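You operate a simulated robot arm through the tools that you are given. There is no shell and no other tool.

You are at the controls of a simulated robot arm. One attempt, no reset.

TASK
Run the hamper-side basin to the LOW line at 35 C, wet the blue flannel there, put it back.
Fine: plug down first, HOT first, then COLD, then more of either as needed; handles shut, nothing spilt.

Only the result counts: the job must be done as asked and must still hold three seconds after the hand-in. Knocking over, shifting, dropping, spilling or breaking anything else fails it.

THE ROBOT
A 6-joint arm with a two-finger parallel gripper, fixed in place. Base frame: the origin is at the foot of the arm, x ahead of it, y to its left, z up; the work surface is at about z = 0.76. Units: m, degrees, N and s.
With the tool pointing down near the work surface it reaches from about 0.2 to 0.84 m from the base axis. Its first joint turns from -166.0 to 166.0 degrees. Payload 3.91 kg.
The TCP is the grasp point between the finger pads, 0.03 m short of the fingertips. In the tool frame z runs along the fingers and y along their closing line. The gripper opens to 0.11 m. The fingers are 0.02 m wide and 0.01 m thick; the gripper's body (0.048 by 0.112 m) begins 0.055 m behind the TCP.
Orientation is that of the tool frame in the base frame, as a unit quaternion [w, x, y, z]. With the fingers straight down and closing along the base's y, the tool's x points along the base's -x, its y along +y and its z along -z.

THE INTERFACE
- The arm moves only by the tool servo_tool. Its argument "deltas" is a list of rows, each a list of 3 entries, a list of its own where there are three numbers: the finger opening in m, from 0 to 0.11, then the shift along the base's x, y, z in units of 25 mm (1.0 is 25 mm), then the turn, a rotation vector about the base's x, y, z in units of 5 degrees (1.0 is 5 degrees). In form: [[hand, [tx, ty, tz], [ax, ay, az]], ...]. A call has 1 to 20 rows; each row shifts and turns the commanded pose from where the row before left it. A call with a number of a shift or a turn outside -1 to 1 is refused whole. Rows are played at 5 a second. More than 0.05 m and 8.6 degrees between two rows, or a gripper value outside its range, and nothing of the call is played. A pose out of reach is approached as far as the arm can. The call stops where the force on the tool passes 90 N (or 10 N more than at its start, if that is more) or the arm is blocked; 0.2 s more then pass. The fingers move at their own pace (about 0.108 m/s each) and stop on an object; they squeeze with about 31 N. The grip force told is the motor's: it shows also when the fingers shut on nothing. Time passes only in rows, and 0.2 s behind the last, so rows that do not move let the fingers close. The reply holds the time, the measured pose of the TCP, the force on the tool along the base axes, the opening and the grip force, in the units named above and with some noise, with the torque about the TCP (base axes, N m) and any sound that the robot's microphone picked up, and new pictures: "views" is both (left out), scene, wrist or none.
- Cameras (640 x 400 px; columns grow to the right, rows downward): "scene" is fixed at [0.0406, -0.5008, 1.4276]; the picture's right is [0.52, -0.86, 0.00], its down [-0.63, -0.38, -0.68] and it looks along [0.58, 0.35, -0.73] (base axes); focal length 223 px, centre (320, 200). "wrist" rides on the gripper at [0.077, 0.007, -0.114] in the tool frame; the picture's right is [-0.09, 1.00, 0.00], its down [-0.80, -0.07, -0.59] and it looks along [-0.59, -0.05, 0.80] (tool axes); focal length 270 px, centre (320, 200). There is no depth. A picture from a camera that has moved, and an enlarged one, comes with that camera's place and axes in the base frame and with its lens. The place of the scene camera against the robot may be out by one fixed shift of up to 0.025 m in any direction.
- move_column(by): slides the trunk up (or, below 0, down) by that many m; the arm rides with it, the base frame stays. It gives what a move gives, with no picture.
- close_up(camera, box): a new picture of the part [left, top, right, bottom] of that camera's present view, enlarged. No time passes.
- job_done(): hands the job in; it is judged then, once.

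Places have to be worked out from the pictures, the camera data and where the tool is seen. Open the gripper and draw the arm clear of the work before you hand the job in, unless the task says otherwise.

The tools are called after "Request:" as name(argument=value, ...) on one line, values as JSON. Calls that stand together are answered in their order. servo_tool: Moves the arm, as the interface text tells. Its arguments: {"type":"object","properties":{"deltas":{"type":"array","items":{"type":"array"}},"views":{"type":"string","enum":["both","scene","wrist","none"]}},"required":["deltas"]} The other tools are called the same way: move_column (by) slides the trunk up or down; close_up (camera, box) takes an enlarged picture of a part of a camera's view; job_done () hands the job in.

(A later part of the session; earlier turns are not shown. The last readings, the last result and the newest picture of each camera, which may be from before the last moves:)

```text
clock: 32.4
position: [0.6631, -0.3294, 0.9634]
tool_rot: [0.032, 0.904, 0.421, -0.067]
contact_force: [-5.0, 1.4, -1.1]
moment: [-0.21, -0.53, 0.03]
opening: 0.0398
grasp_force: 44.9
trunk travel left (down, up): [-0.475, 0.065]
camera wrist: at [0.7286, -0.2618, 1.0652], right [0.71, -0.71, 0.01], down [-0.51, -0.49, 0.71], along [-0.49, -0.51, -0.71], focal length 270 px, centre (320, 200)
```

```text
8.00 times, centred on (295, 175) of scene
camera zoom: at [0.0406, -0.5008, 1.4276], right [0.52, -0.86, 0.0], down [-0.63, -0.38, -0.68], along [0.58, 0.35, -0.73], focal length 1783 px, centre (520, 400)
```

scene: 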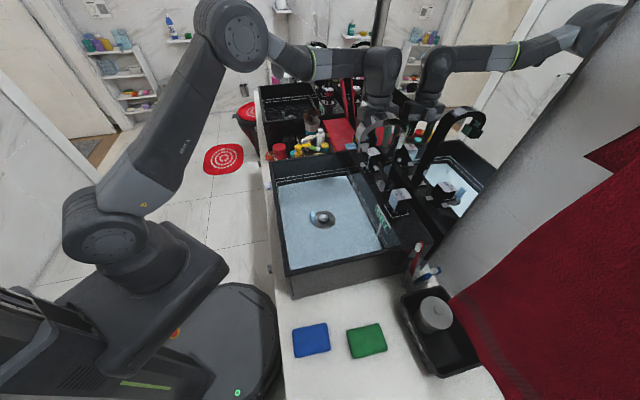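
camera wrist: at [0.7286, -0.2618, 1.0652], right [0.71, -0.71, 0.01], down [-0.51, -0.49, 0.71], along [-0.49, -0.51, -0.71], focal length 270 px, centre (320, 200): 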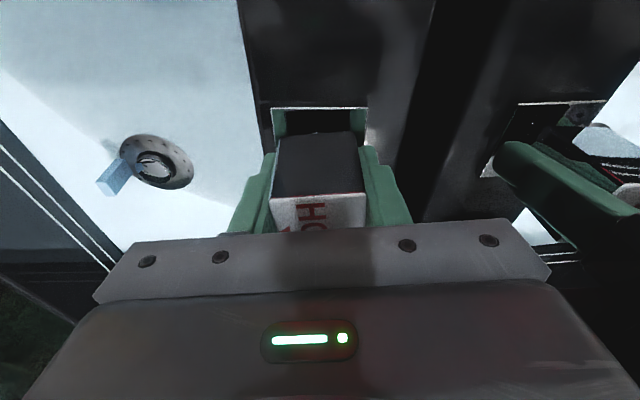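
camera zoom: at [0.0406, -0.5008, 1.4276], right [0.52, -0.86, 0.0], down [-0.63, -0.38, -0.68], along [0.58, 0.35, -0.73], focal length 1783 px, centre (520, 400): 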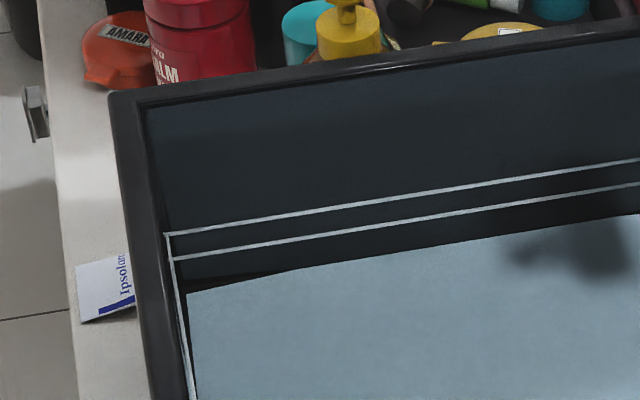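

Grip is good with almost no side load. I turn HOT counter-clockwise another 20° and watch the flow.

Request:
servo_tool(deltas=[[0.03, [0, 0, 0], [0, 0, 1]], [0.03, [0, 0, 0], [0, 0, 1]], [0.03, [0, 0, 0], [0, 0, 1]], [0.03, [0, 0, 0], [0, 0, 1]], [0.03, [0, 0, 0], [0, 0, 0]], [0.03, [0, 0, 0], [0, 0, 0]]], views="both")

Request:
close_up(camera="scene", box=[265, 130, 425, 230])

Request:
close_up(camera="scene", box=[255, 150, 335, 200])

```text
clock: 33.8
position: [0.6624, -0.3286, 0.9626]
tool_rot: [0.041, 0.817, 0.572, -0.06]
contact_force: [-13.9, 10.2, -14.7]
moment: [-1.26, -1.72, -0.02]
opening: 0.0399
grasp_force: 44.4
trunk travel left (down, up): [-0.475, 0.065]
camera wrist: at [0.7017, -0.2434, 1.0652], right [0.91, -0.42, 0.01], down [-0.31, -0.64, 0.71], along [-0.29, -0.64, -0.71], focal length 270 px, centre (320, 200)
```

scene: 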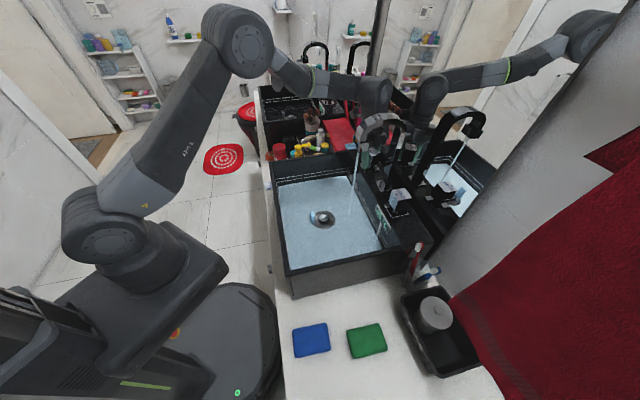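
wrist: 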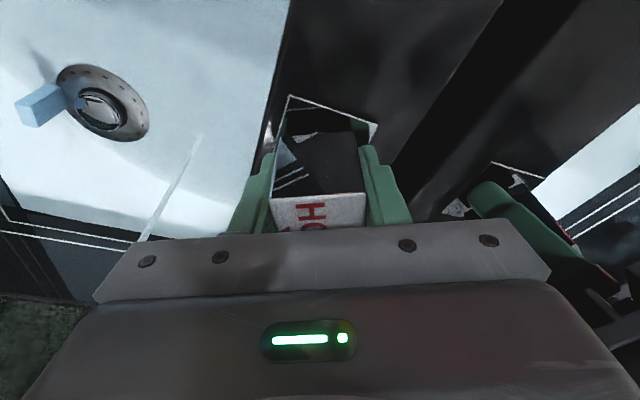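

```text
4.00 times, centred on (345, 180) of scene
camera zoom: at [0.0406, -0.5008, 1.4276], right [0.52, -0.86, 0.0], down [-0.63, -0.38, -0.68], along [0.58, 0.35, -0.73], focal length 892 px, centre (220, 280)
```

zoom: 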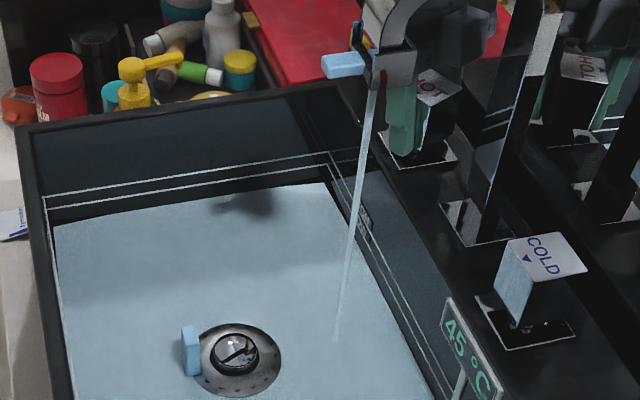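

```text
8.00 times, centred on (295, 175) of scene
camera zoom: at [0.0406, -0.5008, 1.4276], right [0.52, -0.86, 0.0], down [-0.63, -0.38, -0.68], along [0.58, 0.35, -0.73], focal length 1783 px, centre (520, 400)
```

zoom: 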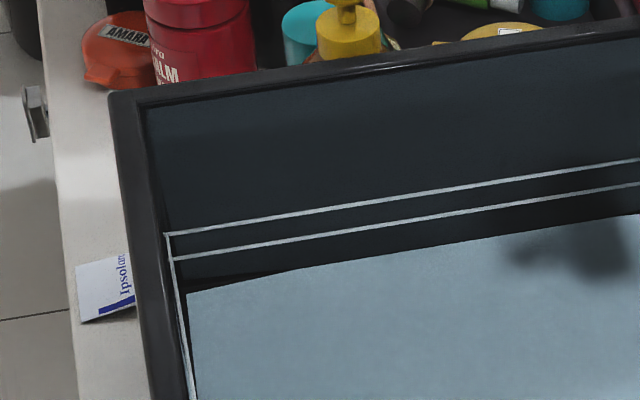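

There is now a steady stream inside the basin and the sign reads about 45 °C. I hold for 2 s and re-read level and temperature.

Request:
servo_tool(deltas=[[0.03, [0, 0, 0], [0, 0, 0]], [0.03, [0, 0, 0], [0, 0, 0]], [0.03, [0, 0, 0], [0, 0, 0]], [0.03, [0, 0, 0], [0, 0, 0]], [0.03, [0, 0, 0], [0, 0, 0]], [0.03, [0, 0, 0], [0, 0, 0]], [0.03, [0, 0, 0], [0, 0, 0]], [0.03, [0, 0, 0], [0, 0, 0]], [0.03, [0, 0, 0], [0, 0, 0]]], views="none")

Request:
close_up(camera="scene", box=[360, 195, 408, 225])

Request:
close_up(camera="scene", box=[255, 150, 335, 200])

Request:
close_up(camera="scene", box=[265, 130, 425, 230])

```text
clock: 35.8
position: [0.6627, -0.3288, 0.9649]
tool_rot: [0.041, 0.817, 0.572, -0.061]
contact_force: [-21.2, 16.1, -24.4]
moment: [-0.37, -1.63, -0.02]
opening: 0.0399
grasp_force: 45.0
trunk travel left (down, up): [-0.475, 0.065]
```

```text
13.33 times, centred on (384, 210) of scene
camera zoom: at [0.0406, -0.5008, 1.4276], right [0.52, -0.86, 0.0], down [-0.63, -0.38, -0.68], along [0.58, 0.35, -0.73], focal length 2972 px, centre (-533, 67)
```

zoom: 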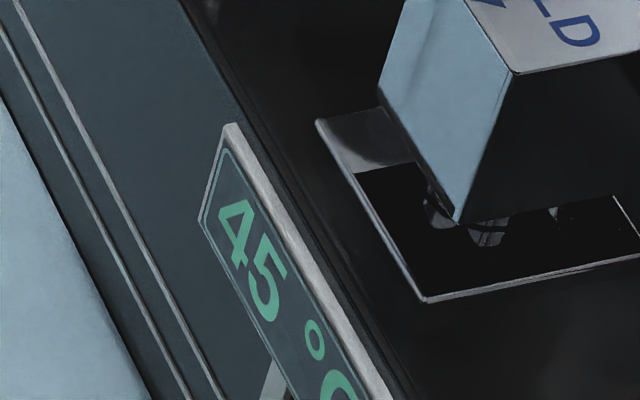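

```text
8.00 times, centred on (295, 175) of scene
camera zoom: at [0.0406, -0.5008, 1.4276], right [0.52, -0.86, 0.0], down [-0.63, -0.38, -0.68], along [0.58, 0.35, -0.73], focal length 1783 px, centre (520, 400)
```

zoom: 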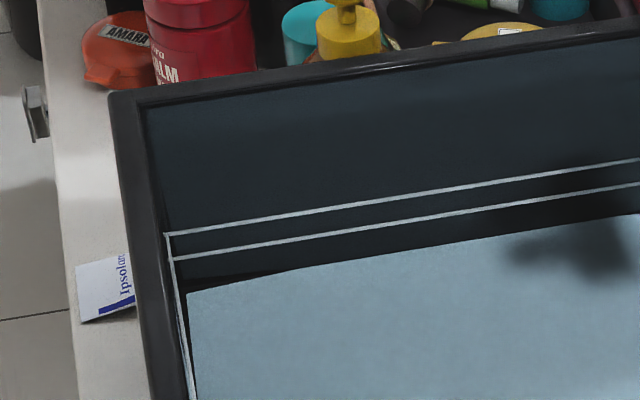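

```text
4.00 times, centred on (345, 180) of scene
camera zoom: at [0.0406, -0.5008, 1.4276], right [0.52, -0.86, 0.0], down [-0.63, -0.38, -0.68], along [0.58, 0.35, -0.73], focal length 892 px, centre (220, 280)
```

zoom: 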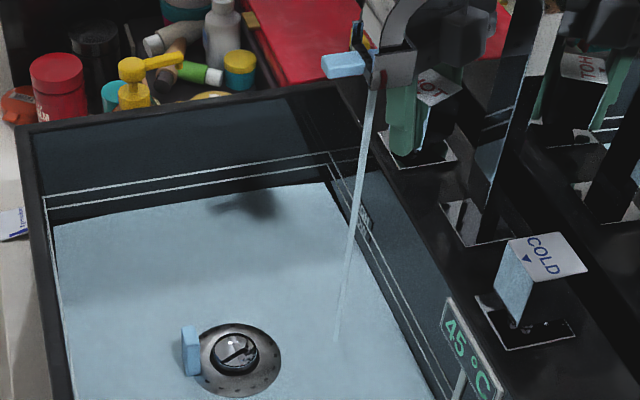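

The level rose by less than 1 mm in 2 s, so I need more flow. I re-grip to relax the side load and open HOT a further 40°.

Request:
servo_tool(deltas=[[0.05, [0, 0, 0], [0, 0, 0]], [0.03, [0, 0, 0], [0, 0, 0]], [0.03, [0, 0, 0], [0, 0, 0]], [0.03, [0, 0, 0], [0, 0, 1]], [0.03, [0, 0, 0], [0, 0, 1]], [0.03, [0, 0, 0], [0, 0, 1]], [0.03, [0, 0, 0], [0, 0, 1]], [0.03, [0, 0, 0], [0, 0, 1]], [0.03, [0, 0, 0], [0, 0, 1]], [0.03, [0, 0, 0], [0, 0, 1]], [0.03, [0, 0, 0], [0, 0, 1]], [0.03, [0, 0, 0], [0, 0, 0]], [0.03, [0, 0, 0], [0, 0, 0]]], views="both")

Request:
close_up(camera="scene", box=[265, 130, 425, 230])

Request:
close_up(camera="scene", box=[255, 150, 335, 200])

```text
clock: 38.6
position: [0.6627, -0.3312, 0.9678]
tool_rot: [0.064, 0.571, 0.817, -0.042]
contact_force: [7.3, -13.9, 35.4]
moment: [-0.99, 1.34, -0.02]
opening: 0.0401
grasp_force: 45.6
trunk travel left (down, up): [-0.475, 0.065]
camera wrist: at [0.6374, -0.2404, 1.0689], right [0.97, 0.26, 0.02], down [0.17, -0.68, 0.71], along [0.2, -0.68, -0.71], focal length 270 px, centre (320, 200)
```

scene: 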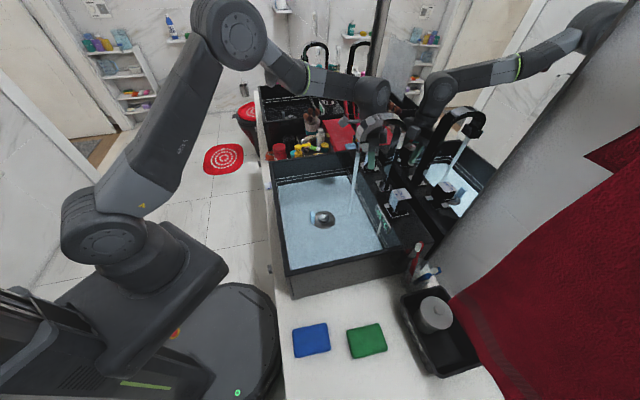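
wrist: 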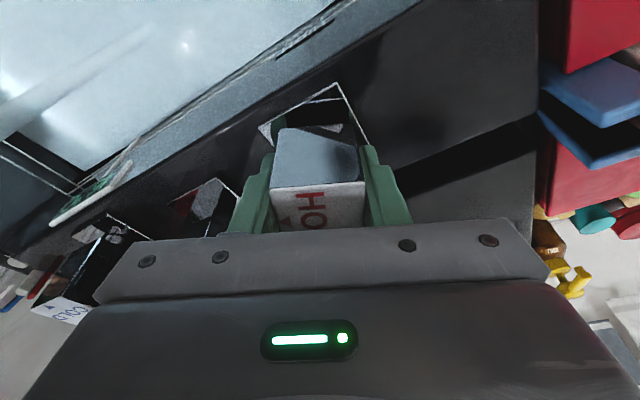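

```text
4.00 times, centred on (345, 180) of scene
camera zoom: at [0.0406, -0.5008, 1.4276], right [0.52, -0.86, 0.0], down [-0.63, -0.38, -0.68], along [0.58, 0.35, -0.73], focal length 892 px, centre (220, 280)
```

zoom: 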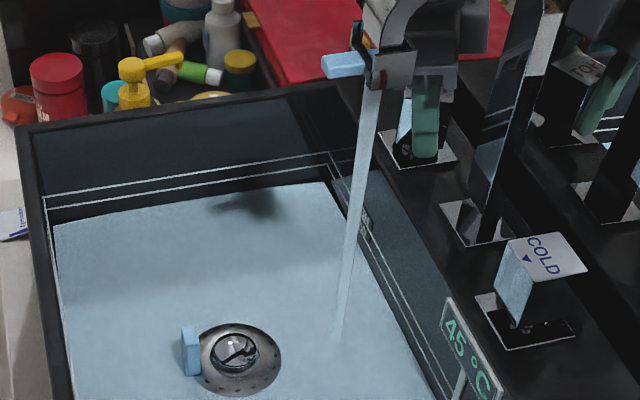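

```text
8.00 times, centred on (295, 175) of scene
camera zoom: at [0.0406, -0.5008, 1.4276], right [0.52, -0.86, 0.0], down [-0.63, -0.38, -0.68], along [0.58, 0.35, -0.73], focal length 1783 px, centre (520, 400)
```

zoom: 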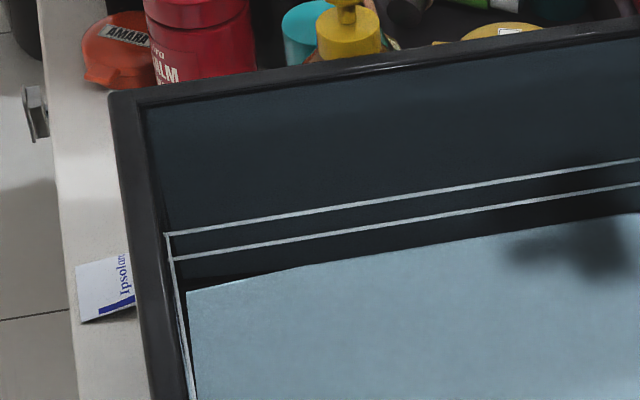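

HOT now runs with a thick stream at 45 °C and the level is creeping up. I relax the grip once and hold ~3 s, then re-measure.

Request:
servo_tool(deltas=[[0.05, [0, 0, 0], [0, 0, 0]], [0.05, [0, 0, -0.1], [0, 0, 0]], [0.03, [0, 0, 0], [0, 0, 0]], [0.03, [0, 0, 0], [0, 0, 0]], [0.03, [0, 0, 0], [0, 0, 0]], [0.03, [0, 0, 0], [0, 0, 0]], [0.03, [0, 0, 0], [0, 0, 0]], [0.03, [0, 0, 0], [0, 0, 0]], [0.03, [0, 0, 0], [0, 0, 0]], [0.03, [0, 0, 0], [0, 0, 0]], [0.03, [0, 0, 0], [0, 0, 0]], [0.03, [0, 0, 0], [0, 0, 0]], [0.03, [0, 0, 0], [0, 0, 0]], [0.03, [0, 0, 0], [0, 0, 0]], [0.03, [0, 0, 0], [0, 0, 0]]], views="none")

Request:
close_up(camera="scene", box=[255, 150, 335, 200])

Request:
close_up(camera="scene", box=[265, 130, 425, 230])

```text
clock: 41.8
position: [0.6623, -0.3299, 0.9609]
tool_rot: [0.058, 0.572, 0.817, -0.042]
contact_force: [-22.7, 7.1, -31.5]
moment: [0.82, -1.76, -0.01]
opening: 0.0402
grasp_force: 45.0
trunk travel left (down, up): [-0.475, 0.065]
```

```text
8.00 times, centred on (295, 175) of scene
camera zoom: at [0.0406, -0.5008, 1.4276], right [0.52, -0.86, 0.0], down [-0.63, -0.38, -0.68], along [0.58, 0.35, -0.73], focal length 1783 px, centre (520, 400)
```

zoom: 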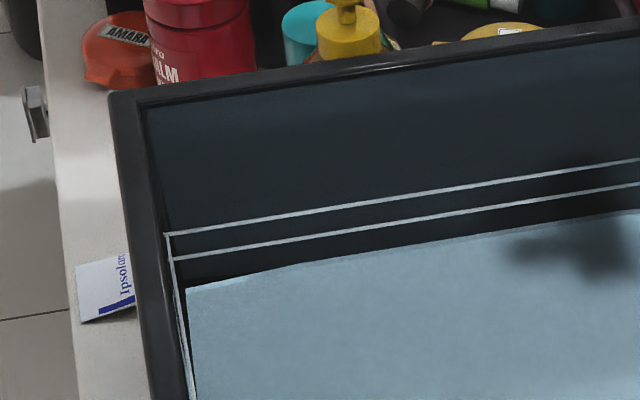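

```text
4.00 times, centred on (345, 180) of scene
camera zoom: at [0.0406, -0.5008, 1.4276], right [0.52, -0.86, 0.0], down [-0.63, -0.38, -0.68], along [0.58, 0.35, -0.73], focal length 892 px, centre (220, 280)
```

zoom: 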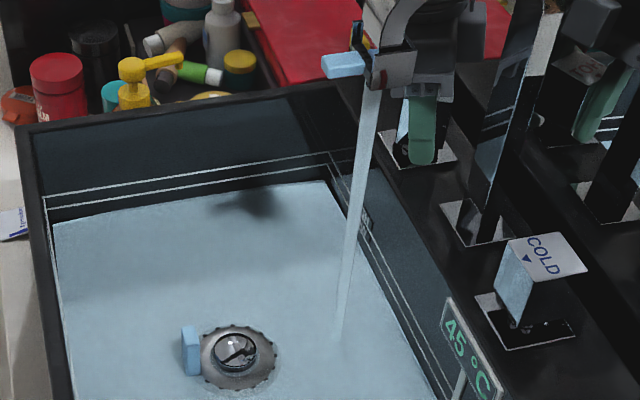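

The flange is being covered; the level has gone from ~37 px to ~29 px below LOW in the corner view, so roughly a quarter of the way. I loosen the grip (knob stays) and let HOT run 4 s more.

Request:
servo_tool(deltas=[[0.055, [0, 0, 0], [0, 0, 0]], [0.055, [0, 0, 0], [0, 0, 0]], [0.055, [0, 0, 0], [0, 0, 0]], [0.055, [0, 0, 0], [0, 0, 0]], [0.055, [0, 0, 0], [0, 0, 0]], [0.055, [0, 0, 0], [0, 0, 0]], [0.055, [0, 0, 0], [0, 0, 0]], [0.055, [0, 0, 0], [0, 0, 0]], [0.055, [0, 0, 0], [0, 0, 0]], [0.055, [0, 0, 0], [0, 0, 0]], [0.055, [0, 0, 0], [0, 0, 0]], [0.055, [0, 0, 0], [0, 0, 0]], [0.055, [0, 0, 0], [0, 0, 0]], [0.055, [0, 0, 0], [0, 0, 0]], [0.055, [0, 0, 0], [0, 0, 0]], [0.055, [0, 0, 0], [0, 0, 0]], [0.055, [0, 0, 0], [0, 0, 0]], [0.055, [0, 0, 0], [0, 0, 0]], [0.055, [0, 0, 0], [0, 0, 0]]], views="wrist")

Request:
close_up(camera="scene", box=[255, 150, 335, 200])

Request:
close_up(camera="scene", box=[265, 130, 425, 230])

```text
clock: 45.8
position: [0.6625, -0.3294, 0.9621]
tool_rot: [0.059, 0.572, 0.817, -0.042]
contact_force: [0.6, -0.3, -0.2]
moment: [-0.02, -0.04, 0.04]
opening: 0.0549
grasp_force: 0.0
trunk travel left (down, up): [-0.475, 0.065]
camera wrist: at [0.6389, -0.2395, 1.0635], right [0.97, 0.26, 0.01], down [0.17, -0.69, 0.71], along [0.19, -0.68, -0.71], focal length 270 px, centre (320, 200)
```

wrist: 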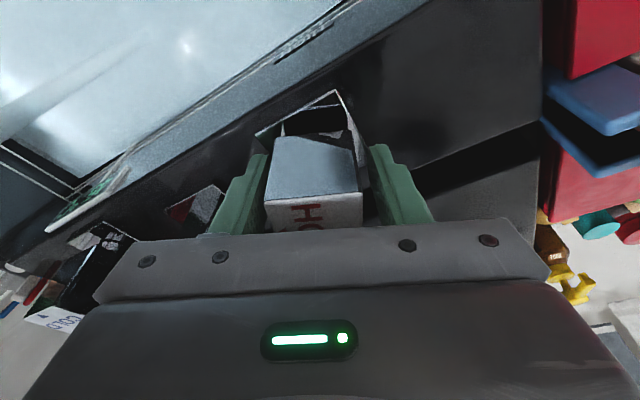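

```text
8.00 times, centred on (295, 175) of scene
camera zoom: at [0.0406, -0.5008, 1.4276], right [0.52, -0.86, 0.0], down [-0.63, -0.38, -0.68], along [0.58, 0.35, -0.73], focal length 1783 px, centre (520, 400)
```

zoom: 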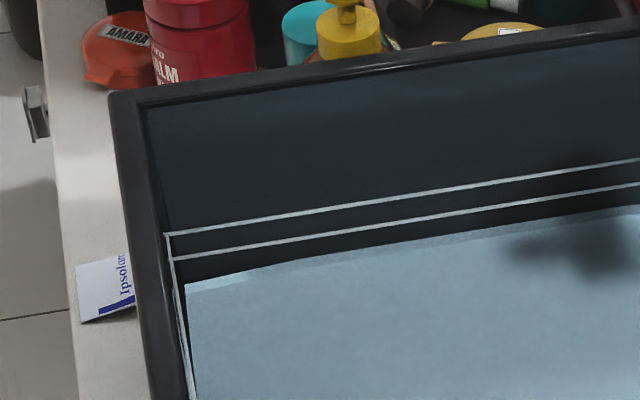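

```text
4.00 times, centred on (345, 180) of scene
camera zoom: at [0.0406, -0.5008, 1.4276], right [0.52, -0.86, 0.0], down [-0.63, -0.38, -0.68], along [0.58, 0.35, -0.73], focal length 892 px, centre (220, 280)
```

zoom: 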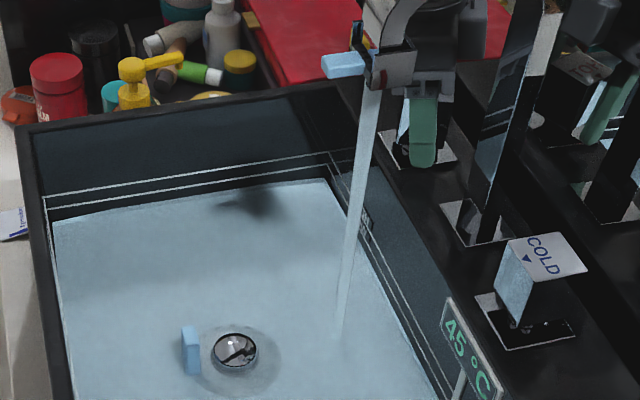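

The level is now roughly 30% of the way to LOW, still 45 °C. I let HOT run another 4 s.

Request:
servo_tool(deltas=[[0.055, [0, 0, 0], [0, 0, 0]], [0.055, [0, 0, 0], [0, 0, 0]], [0.055, [0, 0, 0], [0, 0, 0]], [0.055, [0, 0, 0], [0, 0, 0]], [0.055, [0, 0, 0], [0, 0, 0]], [0.055, [0, 0, 0], [0, 0, 0]], [0.055, [0, 0, 0], [0, 0, 0]], [0.055, [0, 0, 0], [0, 0, 0]], [0.055, [0, 0, 0], [0, 0, 0]], [0.055, [0, 0, 0], [0, 0, 0]], [0.055, [0, 0, 0], [0, 0, 0]], [0.055, [0, 0, 0], [0, 0, 0]], [0.055, [0, 0, 0], [0, 0, 0]], [0.055, [0, 0, 0], [0, 0, 0]], [0.055, [0, 0, 0], [0, 0, 0]], [0.055, [0, 0, 0], [0, 0, 0]], [0.055, [0, 0, 0], [0, 0, 0]], [0.055, [0, 0, 0], [0, 0, 0]], [0.055, [0, 0, 0], [0, 0, 0]]], views="none")

Request:
close_up(camera="scene", box=[255, 150, 335, 200])

Request:
close_up(camera="scene", box=[265, 130, 425, 230])

Request:
close_up(camera="scene", box=[335, 160, 383, 190])

```text
clock: 49.8
position: [0.6634, -0.3295, 0.9625]
tool_rot: [0.06, 0.573, 0.816, -0.042]
contact_force: [-0.3, -0.2, 0.1]
moment: [0.0, -0.02, -0.03]
opening: 0.0549
grasp_force: 0.1
trunk travel left (down, up): [-0.475, 0.065]
```

```text
8.00 times, centred on (295, 175) of scene
camera zoom: at [0.0406, -0.5008, 1.4276], right [0.52, -0.86, 0.0], down [-0.63, -0.38, -0.68], along [0.58, 0.35, -0.73], focal length 1783 px, centre (520, 400)
```

zoom: 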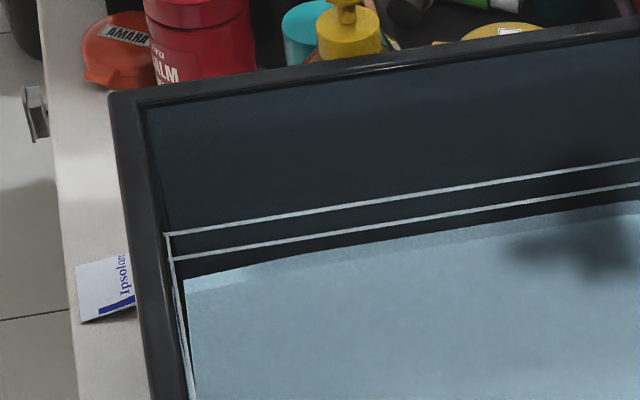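

```text
4.00 times, centred on (345, 180) of scene
camera zoom: at [0.0406, -0.5008, 1.4276], right [0.52, -0.86, 0.0], down [-0.63, -0.38, -0.68], along [0.58, 0.35, -0.73], focal length 892 px, centre (220, 280)
```

zoom: 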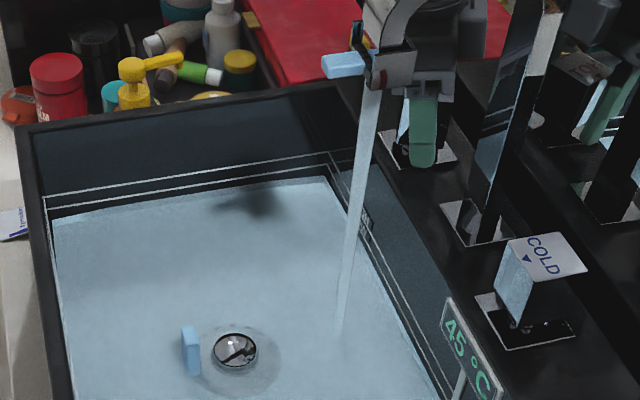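

```text
13.33 times, centred on (359, 175) of scene
camera zoom: at [0.0406, -0.5008, 1.4276], right [0.52, -0.86, 0.0], down [-0.63, -0.38, -0.68], along [0.58, 0.35, -0.73], focal length 2972 px, centre (-200, 533)
```

zoom: 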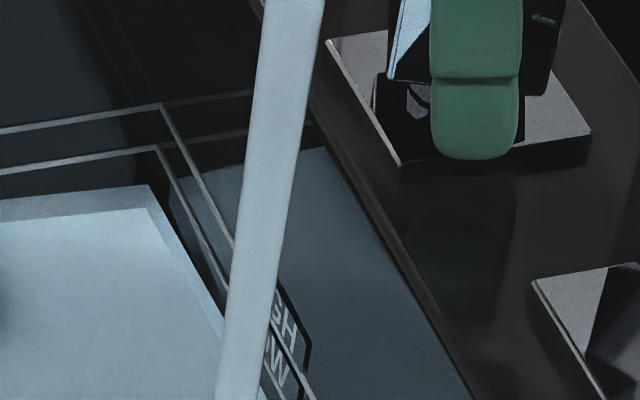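

Level is roughly 40–50% of the LOW depth at 45 °C, so it's time to shut HOT. I re-grip and turn it back clockwise 65°.

Request:
servo_tool(deltas=[[0.03, [0, 0, 0], [0, 0, 0]], [0.03, [0, 0, 0], [0, 0, 0]], [0.03, [0, 0, 0], [0, 0, -1]], [0.03, [0, 0, 0], [0, 0, -1]], [0.03, [0, 0, 0], [0, 0, -1]], [0.03, [0, 0, 0], [0, 0, -1]], [0.03, [0, 0, 0], [0, 0, -1]], [0.03, [0, 0, 0], [0, 0, -1]], [0.03, [0, 0, 0], [0, 0, -1]], [0.03, [0, 0, 0], [0, 0, -1]], [0.03, [0, 0, 0], [0, 0, -1]], [0.03, [0, 0, 0], [0, 0, -1]], [0.03, [0, 0, 0], [0, 0, -1]], [0.03, [0, 0, 0], [0, 0, -1]], [0.03, [0, 0, 0], [0, 0, -1]]], views="both")

Request:
close_up(camera="scene", box=[265, 130, 425, 230])

Request:
close_up(camera="scene", box=[255, 150, 335, 200])

Request:
close_up(camera="scene", box=[335, 160, 383, 190])

```text
clock: 53.0
position: [0.6624, -0.3312, 0.9633]
tool_rot: [0.028, 0.921, 0.382, -0.067]
contact_force: [-15.1, -0.6, -6.6]
moment: [-1.0, -0.72, 0.12]
opening: 0.0402
grasp_force: 45.4
trunk travel left (down, up): [-0.475, 0.065]
camera wrist: at [0.7336, -0.2686, 1.0634], right [0.64, -0.77, 0.01], down [-0.55, -0.45, 0.71], along [-0.54, -0.46, -0.71], focal length 270 px, centre (320, 200)
```

scene: 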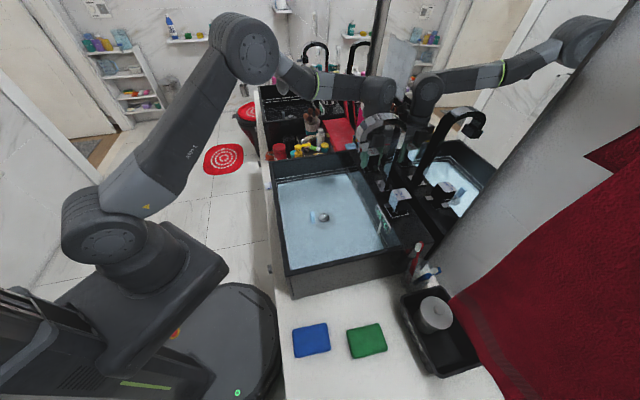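
wrist: 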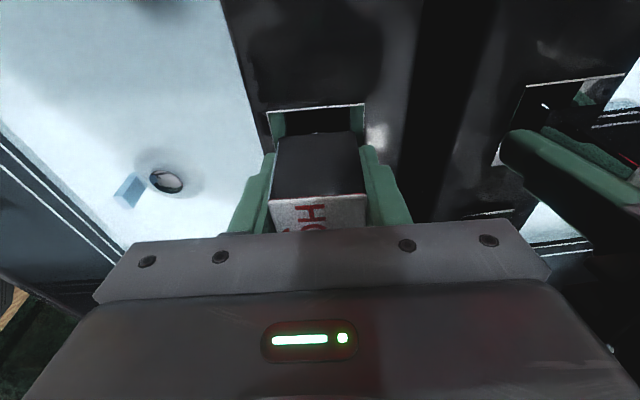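

```text
4.00 times, centred on (345, 180) of scene
camera zoom: at [0.0406, -0.5008, 1.4276], right [0.52, -0.86, 0.0], down [-0.63, -0.38, -0.68], along [0.58, 0.35, -0.73], focal length 892 px, centre (220, 280)
```

zoom: 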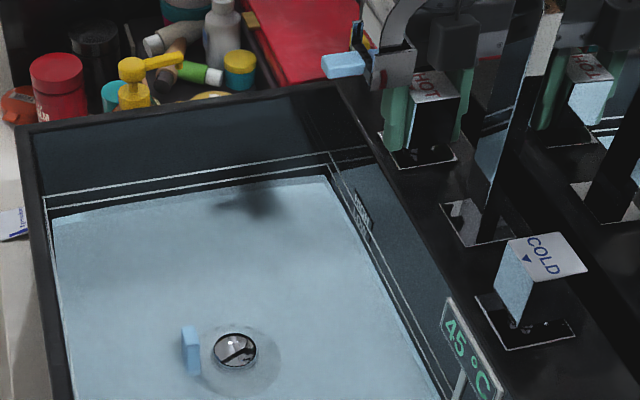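

```text
8.00 times, centred on (295, 175) of scene
camera zoom: at [0.0406, -0.5008, 1.4276], right [0.52, -0.86, 0.0], down [-0.63, -0.38, -0.68], along [0.58, 0.35, -0.73], focal length 1783 px, centre (520, 400)
```

zoom: 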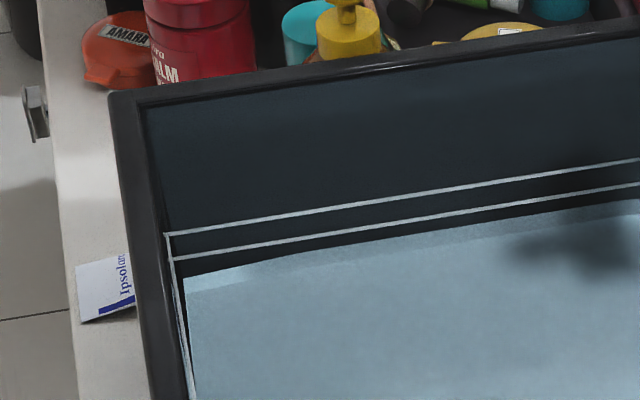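

```text
13.33 times, centred on (359, 175) of scene
camera zoom: at [0.0406, -0.5008, 1.4276], right [0.52, -0.86, 0.0], down [-0.63, -0.38, -0.68], along [0.58, 0.35, -0.73], focal length 2972 px, centre (-200, 533)
```

zoom: 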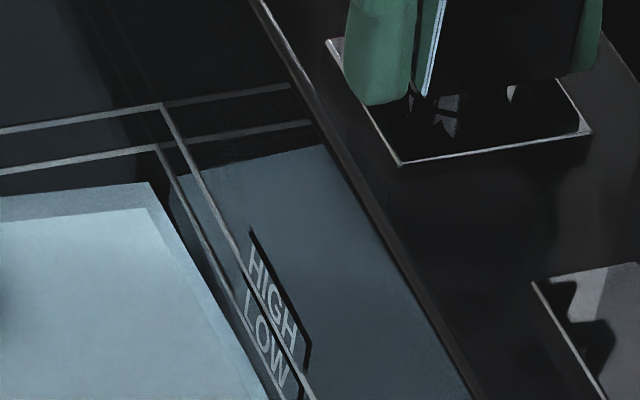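

The stream has stopped with the knob back at its start angle; the right-corner view shows the level about 43% of the way to LOW at 45 °C. Cold mixing will need roughly 60–70% hot, so while I still hold the knob I give HOT another pulse.

Request:
servo_tool(deltas=[[0.03, [0, 0, 0], [0, 0, 1]], [0.03, [0, 0, 0], [0, 0, 1]], [0.03, [0, 0, 0], [0, 0, 1]], [0.03, [0, 0, 0], [0, 0, 1]], [0.03, [0, 0, 0], [0, 0, 1]], [0.03, [0, 0, 0], [0, 0, 1]], [0.03, [0, 0, 0], [0, 0, 1]], [0.03, [0, 0, 0], [0, 0, 1]], [0.03, [0, 0, 0], [0, 0, 1]], [0.03, [0, 0, 0], [0, 0, 1]], [0.03, [0, 0, 0], [0, 0, 1]], [0.03, [0, 0, 0], [0, 0, 1]], [0.03, [0, 0, 0], [0, 0, 1]], [0.03, [0, 0, 0], [0, 0, 0]], [0.03, [0, 0, 0], [0, 0, 0]], [0.03, [0, 0, 0], [0, 0, 0]], [0.03, [0, 0, 0], [0, 0, 0]]], views="none")

Request:
close_up(camera="scene", box=[335, 160, 383, 190])

Request:
close_up(camera="scene", box=[265, 130, 425, 230])

```text
clock: 56.6
position: [0.6622, -0.3293, 0.963]
tool_rot: [0.06, 0.572, 0.817, -0.042]
contact_force: [-13.8, -1.6, -10.1]
moment: [-0.05, -0.16, 0.05]
opening: 0.04
grasp_force: 45.3
trunk travel left (down, up): [-0.475, 0.065]
```

```text
13.33 times, centred on (359, 175) of scene
camera zoom: at [0.0406, -0.5008, 1.4276], right [0.52, -0.86, 0.0], down [-0.63, -0.38, -0.68], along [0.58, 0.35, -0.73], focal length 2972 px, centre (-200, 533)
```

zoom: 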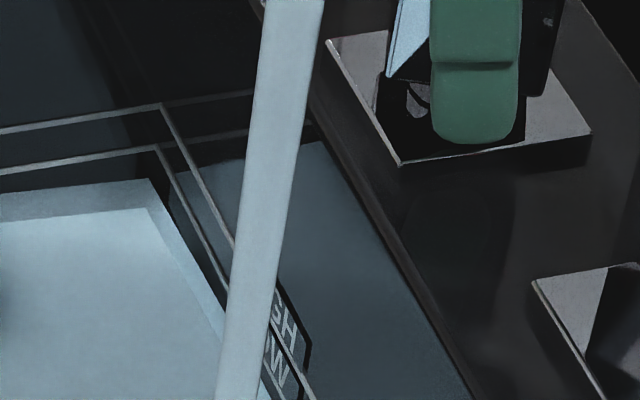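

```text
4.00 times, centred on (345, 180) of scene
camera zoom: at [0.0406, -0.5008, 1.4276], right [0.52, -0.86, 0.0], down [-0.63, -0.38, -0.68], along [0.58, 0.35, -0.73], focal length 892 px, centre (220, 280)
```

zoom: 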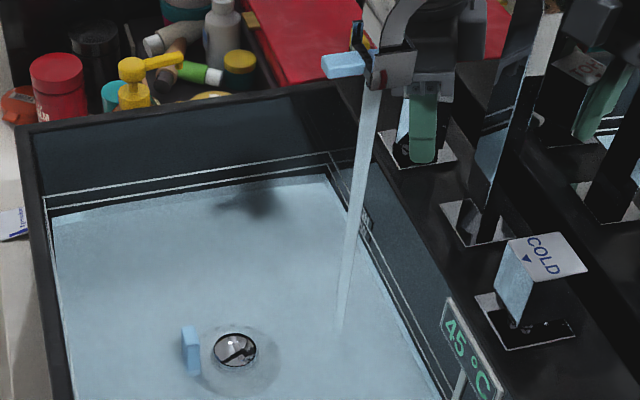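

About 49% of LOW depth now. I hold ~1.2 s more, then turn HOT fully shut (with a slight extra press against its stop).

Request:
servo_tool(deltas=[[0.03, [0, 0, 0], [0, 0, 0]], [0.03, [0, 0, 0], [0, 0, 0]], [0.03, [0, 0, 0], [0, 0, 0]], [0.03, [0, 0, 0], [0, 0, 0]], [0.03, [0, 0, 0], [0, 0, 0]], [0.03, [0, 0, 0], [0, 0, 0]], [0.03, [0, 0, 0], [0, 0, -1]], [0.03, [0, 0, 0], [0, 0, -1]], [0.03, [0, 0, 0], [0, 0, -1]], [0.03, [0, 0, 0], [0, 0, -1]], [0.03, [0, 0, 0], [0, 0, -1]], [0.03, [0, 0, 0], [0, 0, -1]], [0.03, [0, 0, 0], [0, 0, -1]], [0.03, [0, 0, 0], [0, 0, -1]], [0.03, [0, 0, 0], [0, 0, -1]], [0.03, [0, 0, 0], [0, 0, -1]], [0.03, [0, 0, 0], [0, 0, -1]], [0.03, [0, 0, 0], [0, 0, -1]], [0.03, [0, 0, 0], [0, 0, -1]], [0.03, [0, 0, 0], [0, 0, -0.3]]], views="both")

Request:
close_up(camera="scene", box=[265, 130, 425, 230])

Request:
close_up(camera="scene", box=[335, 160, 383, 190])

Request:
close_up(camera="wrist", box=[230, 80, 422, 200])

```text
clock: 60.8
position: [0.6625, -0.3303, 0.9624]
tool_rot: [0.027, 0.926, 0.37, -0.068]
contact_force: [-15.8, -0.7, -9.3]
moment: [0.34, -0.58, 1.64]
opening: 0.0396
grasp_force: 45.1
trunk travel left (down, up): [-0.475, 0.065]
camera wrist: at [0.735, -0.2703, 1.0634], right [0.62, -0.78, 0.01], down [-0.56, -0.43, 0.71], along [-0.55, -0.45, -0.71], focal length 270 px, centre (320, 200)
```

scene: 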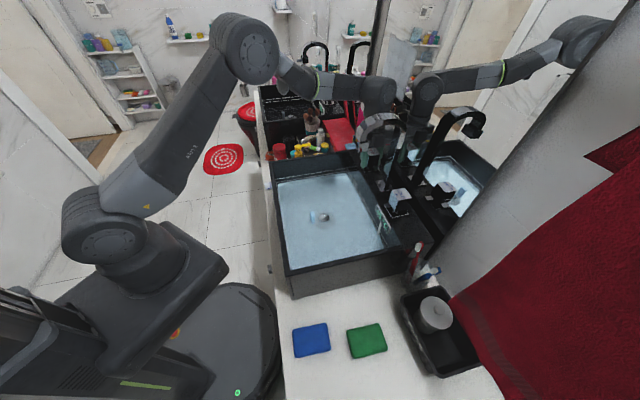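
wrist: 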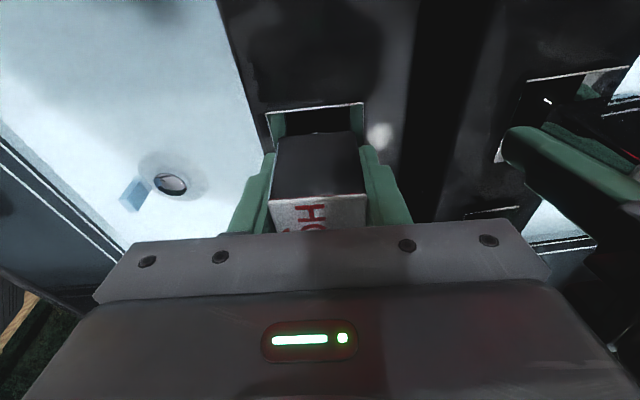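

```text
4.00 times, centred on (345, 180) of scene
camera zoom: at [0.0406, -0.5008, 1.4276], right [0.52, -0.86, 0.0], down [-0.63, -0.38, -0.68], along [0.58, 0.35, -0.73], focal length 892 px, centre (220, 280)
```

zoom: 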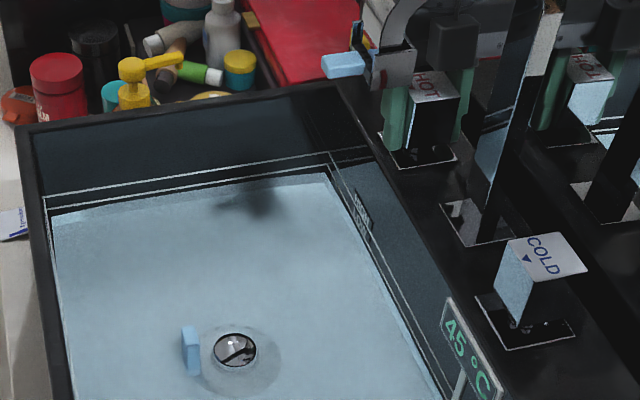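

```text
13.33 times, centred on (359, 175) of scene
camera zoom: at [0.0406, -0.5008, 1.4276], right [0.52, -0.86, 0.0], down [-0.63, -0.38, -0.68], along [0.58, 0.35, -0.73], focal length 2972 px, centre (-200, 533)
```

zoom: 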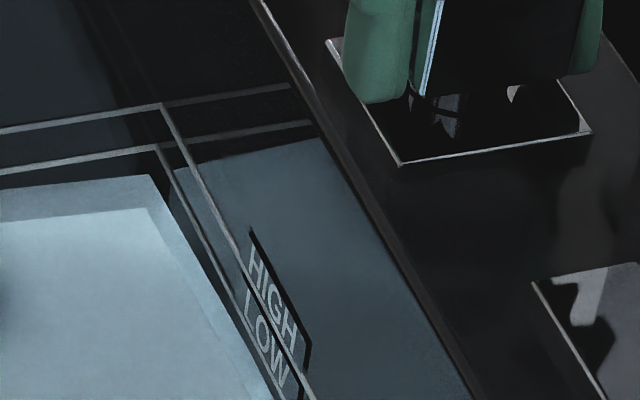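

```text
3.33 times, centred on (326, 140) of wrist
camera zoom: at [0.735, -0.2703, 1.0634], right [0.62, -0.78, 0.01], down [-0.56, -0.43, 0.71], along [-0.55, -0.45, -0.71], focal length 901 px, centre (300, 400)
```

zoom: 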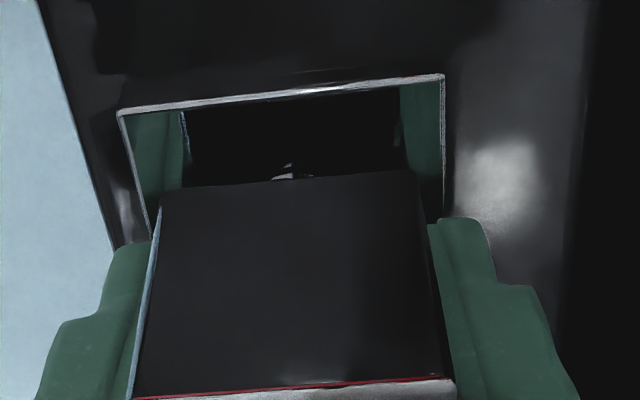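

HOT is hard against its stop (torque jumped), so it is shut; level ~54% of LOW at 45 °C. I ease off, release, rise well clear and start turning the tool back for the COLD handle.

Request:
servo_tool(deltas=[[0.03, [0, 0, 0], [0, 0, 0.3]], [0.07, [0, 0, 0], [0, 0, 0]], [0.07, [0, 0, 0], [0, 0, 0]], [0.07, [0, 0, 1], [0, 0, 0]], [0.07, [0, 0, 1], [0, 0, 0]], [0.07, [0, 0, 1], [0, 0, 0]], [0.07, [0, 0, 1], [0, 0, 0]], [0.07, [-0.283, 0.283, 0.9], [0, 0, 1]], [0.07, [-0.283, 0.283, 0.9], [0, 0, 1]], [0.07, [-0.283, 0.283, 0.9], [0, 0, 1]], [0.07, [-0.283, 0.283, 0.9], [0, 0, 1]], [0.07, [-0.283, 0.283, 0.9], [0, 0, 1]], [0.07, [-0.283, 0.283, 0.9], [0, 0, 1]], [0.07, [-0.283, 0.283, 0.9], [0, 0, 1]], [0.07, [-0.283, 0.283, 0.9], [0, 0, 1]]], views="both")

Request:
close_up(camera="scene", box=[345, 130, 425, 180])

```text
clock: 64.0
position: [0.6068, -0.2727, 1.2431]
tool_rot: [0.049, 0.734, 0.675, -0.055]
contact_force: [-1.0, -0.4, 0.3]
moment: [0.02, 0.0, -0.02]
opening: 0.0701
grasp_force: 0.0
trunk travel left (down, up): [-0.475, 0.065]
camera wrist: at [0.6212, -0.1795, 1.3445], right [0.98, -0.17, 0.01], down [-0.13, -0.7, 0.71], along [-0.11, -0.7, -0.71], focal length 270 px, centre (320, 200)
```

scene: 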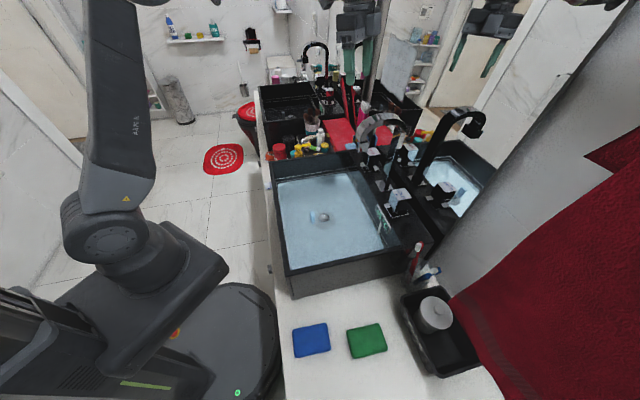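
wrist: 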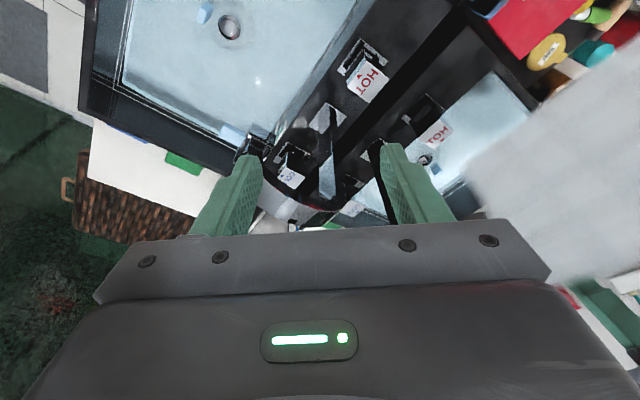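

```text
8.00 times, centred on (385, 155) of scene
camera zoom: at [0.0406, -0.5008, 1.4276], right [0.52, -0.86, 0.0], down [-0.63, -0.38, -0.68], along [0.58, 0.35, -0.73], focal length 1783 px, centre (-200, 560)
```

zoom: 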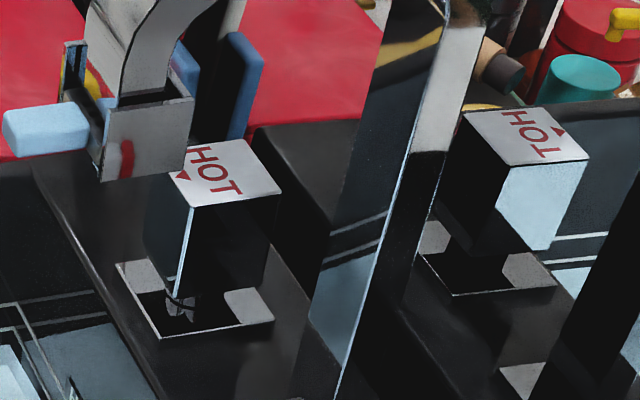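

HOT's label is back at its original orientation and nothing drips. I lift 3 cm more and carry the gripper over the spout to above the COLD handle, finishing the turn so the camera faces the mirror.

Request:
servo_tool(deltas=[[0.07, [0, 0, 0.6], [0, 0, 0]], [0.07, [0, 0, 0.6], [0, 0, 0]], [0.07, [-0.518, -0.631, 0], [0, 0, 1]], [0.07, [-0.518, -0.631, 0], [0, 0, 1]], [0.07, [-0.518, -0.631, 0], [0, 0, 1]], [0.07, [-0.518, -0.631, 0], [0, 0, 1]], [0.07, [-0.518, -0.631, 0], [0, 0, 1]], [0.07, [-0.518, -0.631, 0], [0, 0, 1]], [0.07, [-0.518, -0.631, 0], [0, 0, 1]], [0.07, [-0.518, -0.631, 0], [0, 0, 1]], [0.07, [-0.518, -0.631, 0], [0, 0, 1]], [0.07, [-0.518, -0.631, 0], [0, 0, 1]]], views="both")

Request:
close_up(camera="wrist", box=[210, 40, 434, 180])

```text
clock: 66.6
position: [0.4763, -0.4306, 1.2717]
tool_rot: [0.068, 0.381, 0.922, -0.028]
contact_force: [0.5, -0.6, -0.6]
moment: [0.0, 0.0, -0.01]
opening: 0.0702
grasp_force: 0.1
trunk travel left (down, up): [-0.475, 0.065]
camera wrist: at [0.4161, -0.3605, 1.3734], right [0.76, 0.64, 0.01], down [0.45, -0.55, 0.71], along [0.46, -0.53, -0.71], focal length 270 px, centre (320, 200)
```

scene: 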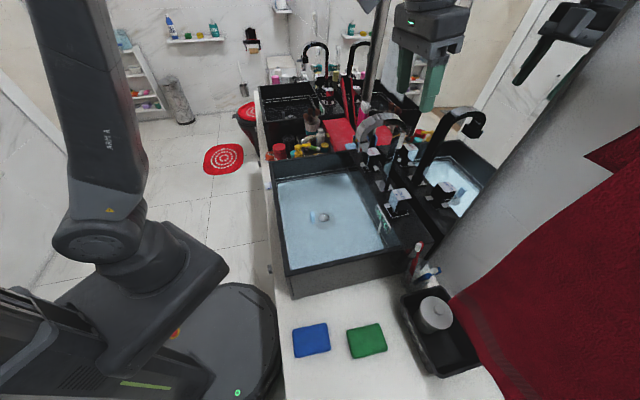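
wrist: 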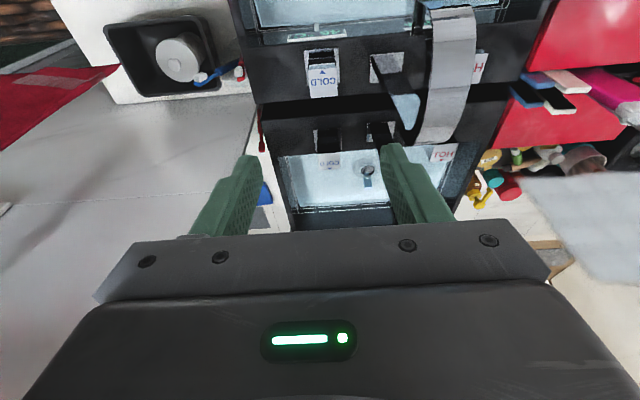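

```text
2.86 times, centred on (322, 110) of wrist
camera zoom: at [0.4161, -0.3605, 1.3734], right [0.76, 0.64, 0.01], down [0.45, -0.55, 0.71], along [0.46, -0.53, -0.71], focal length 772 px, centre (314, 457)
```

zoom: 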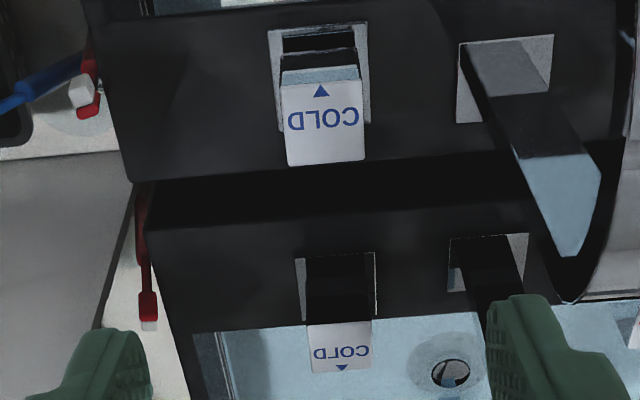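

COLD's centre works out at about (0.520,-0.470). I come down over it to just above its top.

Request:
servo_tool(deltas=[[0.07, [0.178, -0.156, -0.96], [0, 0, 0]], [0.07, [0.178, -0.156, -0.96], [0, 0, 0]], [0.07, [0.178, -0.156, -0.96], [0, 0, 0]], [0.07, [0.178, -0.156, -0.96], [0, 0, 0]], [0.07, [0.178, -0.156, -0.96], [0, 0, 0]], [0.07, [0.178, -0.156, -0.96], [0, 0, 0]], [0.07, [0.178, -0.156, -0.96], [0, 0, 0]], [0.07, [0.178, -0.156, -0.96], [0, 0, 0]], [0.07, [0.178, -0.156, -0.96], [0, 0, 0]], [0.07, [0.178, -0.156, -0.96], [0, 0, 0]]], views="both")

Request:
close_up(camera="wrist", box=[230, 60, 422, 180])

Request:
close_up(camera="scene", box=[340, 130, 450, 270])

```text
clock: 68.8
position: [0.5203, -0.47, 1.0316]
tool_rot: [0.068, 0.382, 0.921, -0.028]
contact_force: [-0.4, 0.2, 0.2]
moment: [0.02, 0.02, 0.02]
opening: 0.0702
grasp_force: 0.1
trunk travel left (down, up): [-0.475, 0.065]
camera wrist: at [0.4604, -0.3987, 1.1328], right [0.77, 0.64, 0.01], down [0.45, -0.55, 0.7], along [0.46, -0.53, -0.71], focal length 270 px, centre (320, 200)
```

scene: 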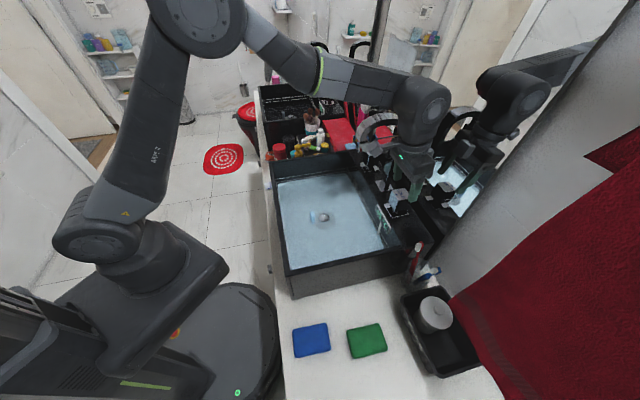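
wrist: 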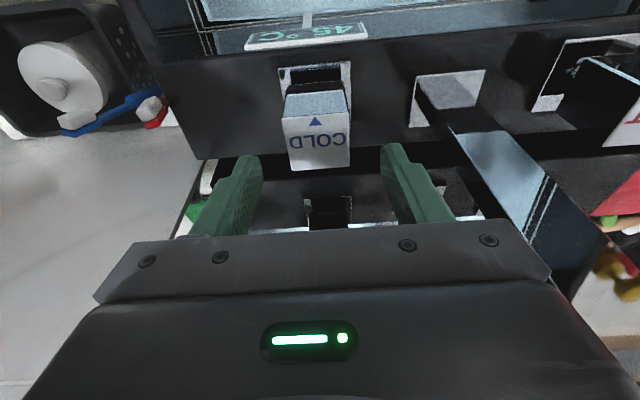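

```text
3.33 times, centred on (326, 120) of wrist
camera zoom: at [0.4604, -0.3987, 1.1328], right [0.77, 0.64, 0.01], down [0.45, -0.55, 0.7], along [0.46, -0.53, -0.71], focal length 901 px, centre (300, 467)
```

zoom: 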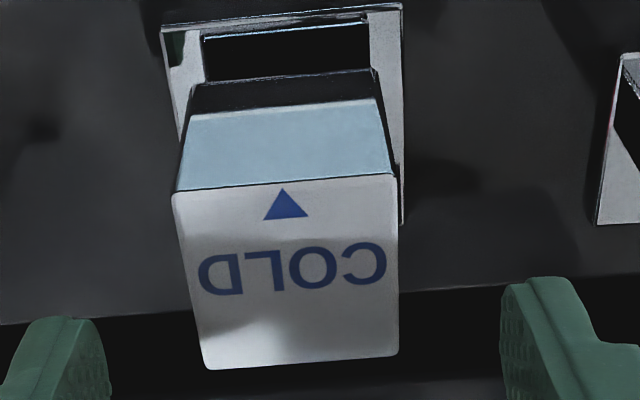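

```text
2.86 times, centred on (395, 200) of scene
camera zoom: at [0.0406, -0.5008, 1.4276], right [0.52, -0.86, 0.0], down [-0.63, -0.38, -0.68], along [0.58, 0.35, -0.73], focal length 637 px, centre (106, 200)
```

zoom: 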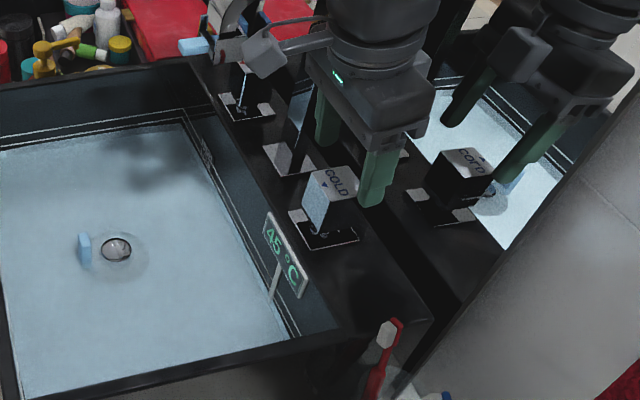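

The COLD knob is aligned just like HOT was. I lower over it, close, and test a small turn counter-clockwise (2.5°).

Request:
servo_tool(deltas=[[0.07, [0, 0, -0.9], [0, 0, 0]], [0.07, [0, 0, -0.9], [0, 0, 0]], [0.07, [0, 0, -0.9], [0, 0, 0]], [0.05, [0, 0, 0], [0, 0, 0]], [0.03, [0, 0, 0], [0, 0, 0]], [0.03, [0, 0, 0], [0, 0, 0]]], views="none")

Request:
servo_tool(deltas=[[0.03, [0, 0, 0], [0, 0, 0.25]], [0.03, [0, 0, 0], [0, 0, 0.25]]], views="none")

```text
clock: 70.2
position: [0.5152, -0.475, 0.9839]
tool_rot: [0.085, 0.384, 0.919, -0.027]
contact_force: [23.1, 38.9, 5.2]
moment: [0.29, 0.42, 0.39]
opening: 0.0515
grasp_force: 21.6
trunk travel left (down, up): [-0.475, 0.065]
```

```text
clock: 70.8
position: [0.517, -0.4752, 0.9832]
tool_rot: [0.087, 0.362, 0.928, -0.029]
contact_force: [39.2, 19.4, 12.7]
moment: [0.01, -0.25, -0.01]
opening: 0.0505
grasp_force: 20.5
trunk travel left (down, up): [-0.475, 0.065]
```

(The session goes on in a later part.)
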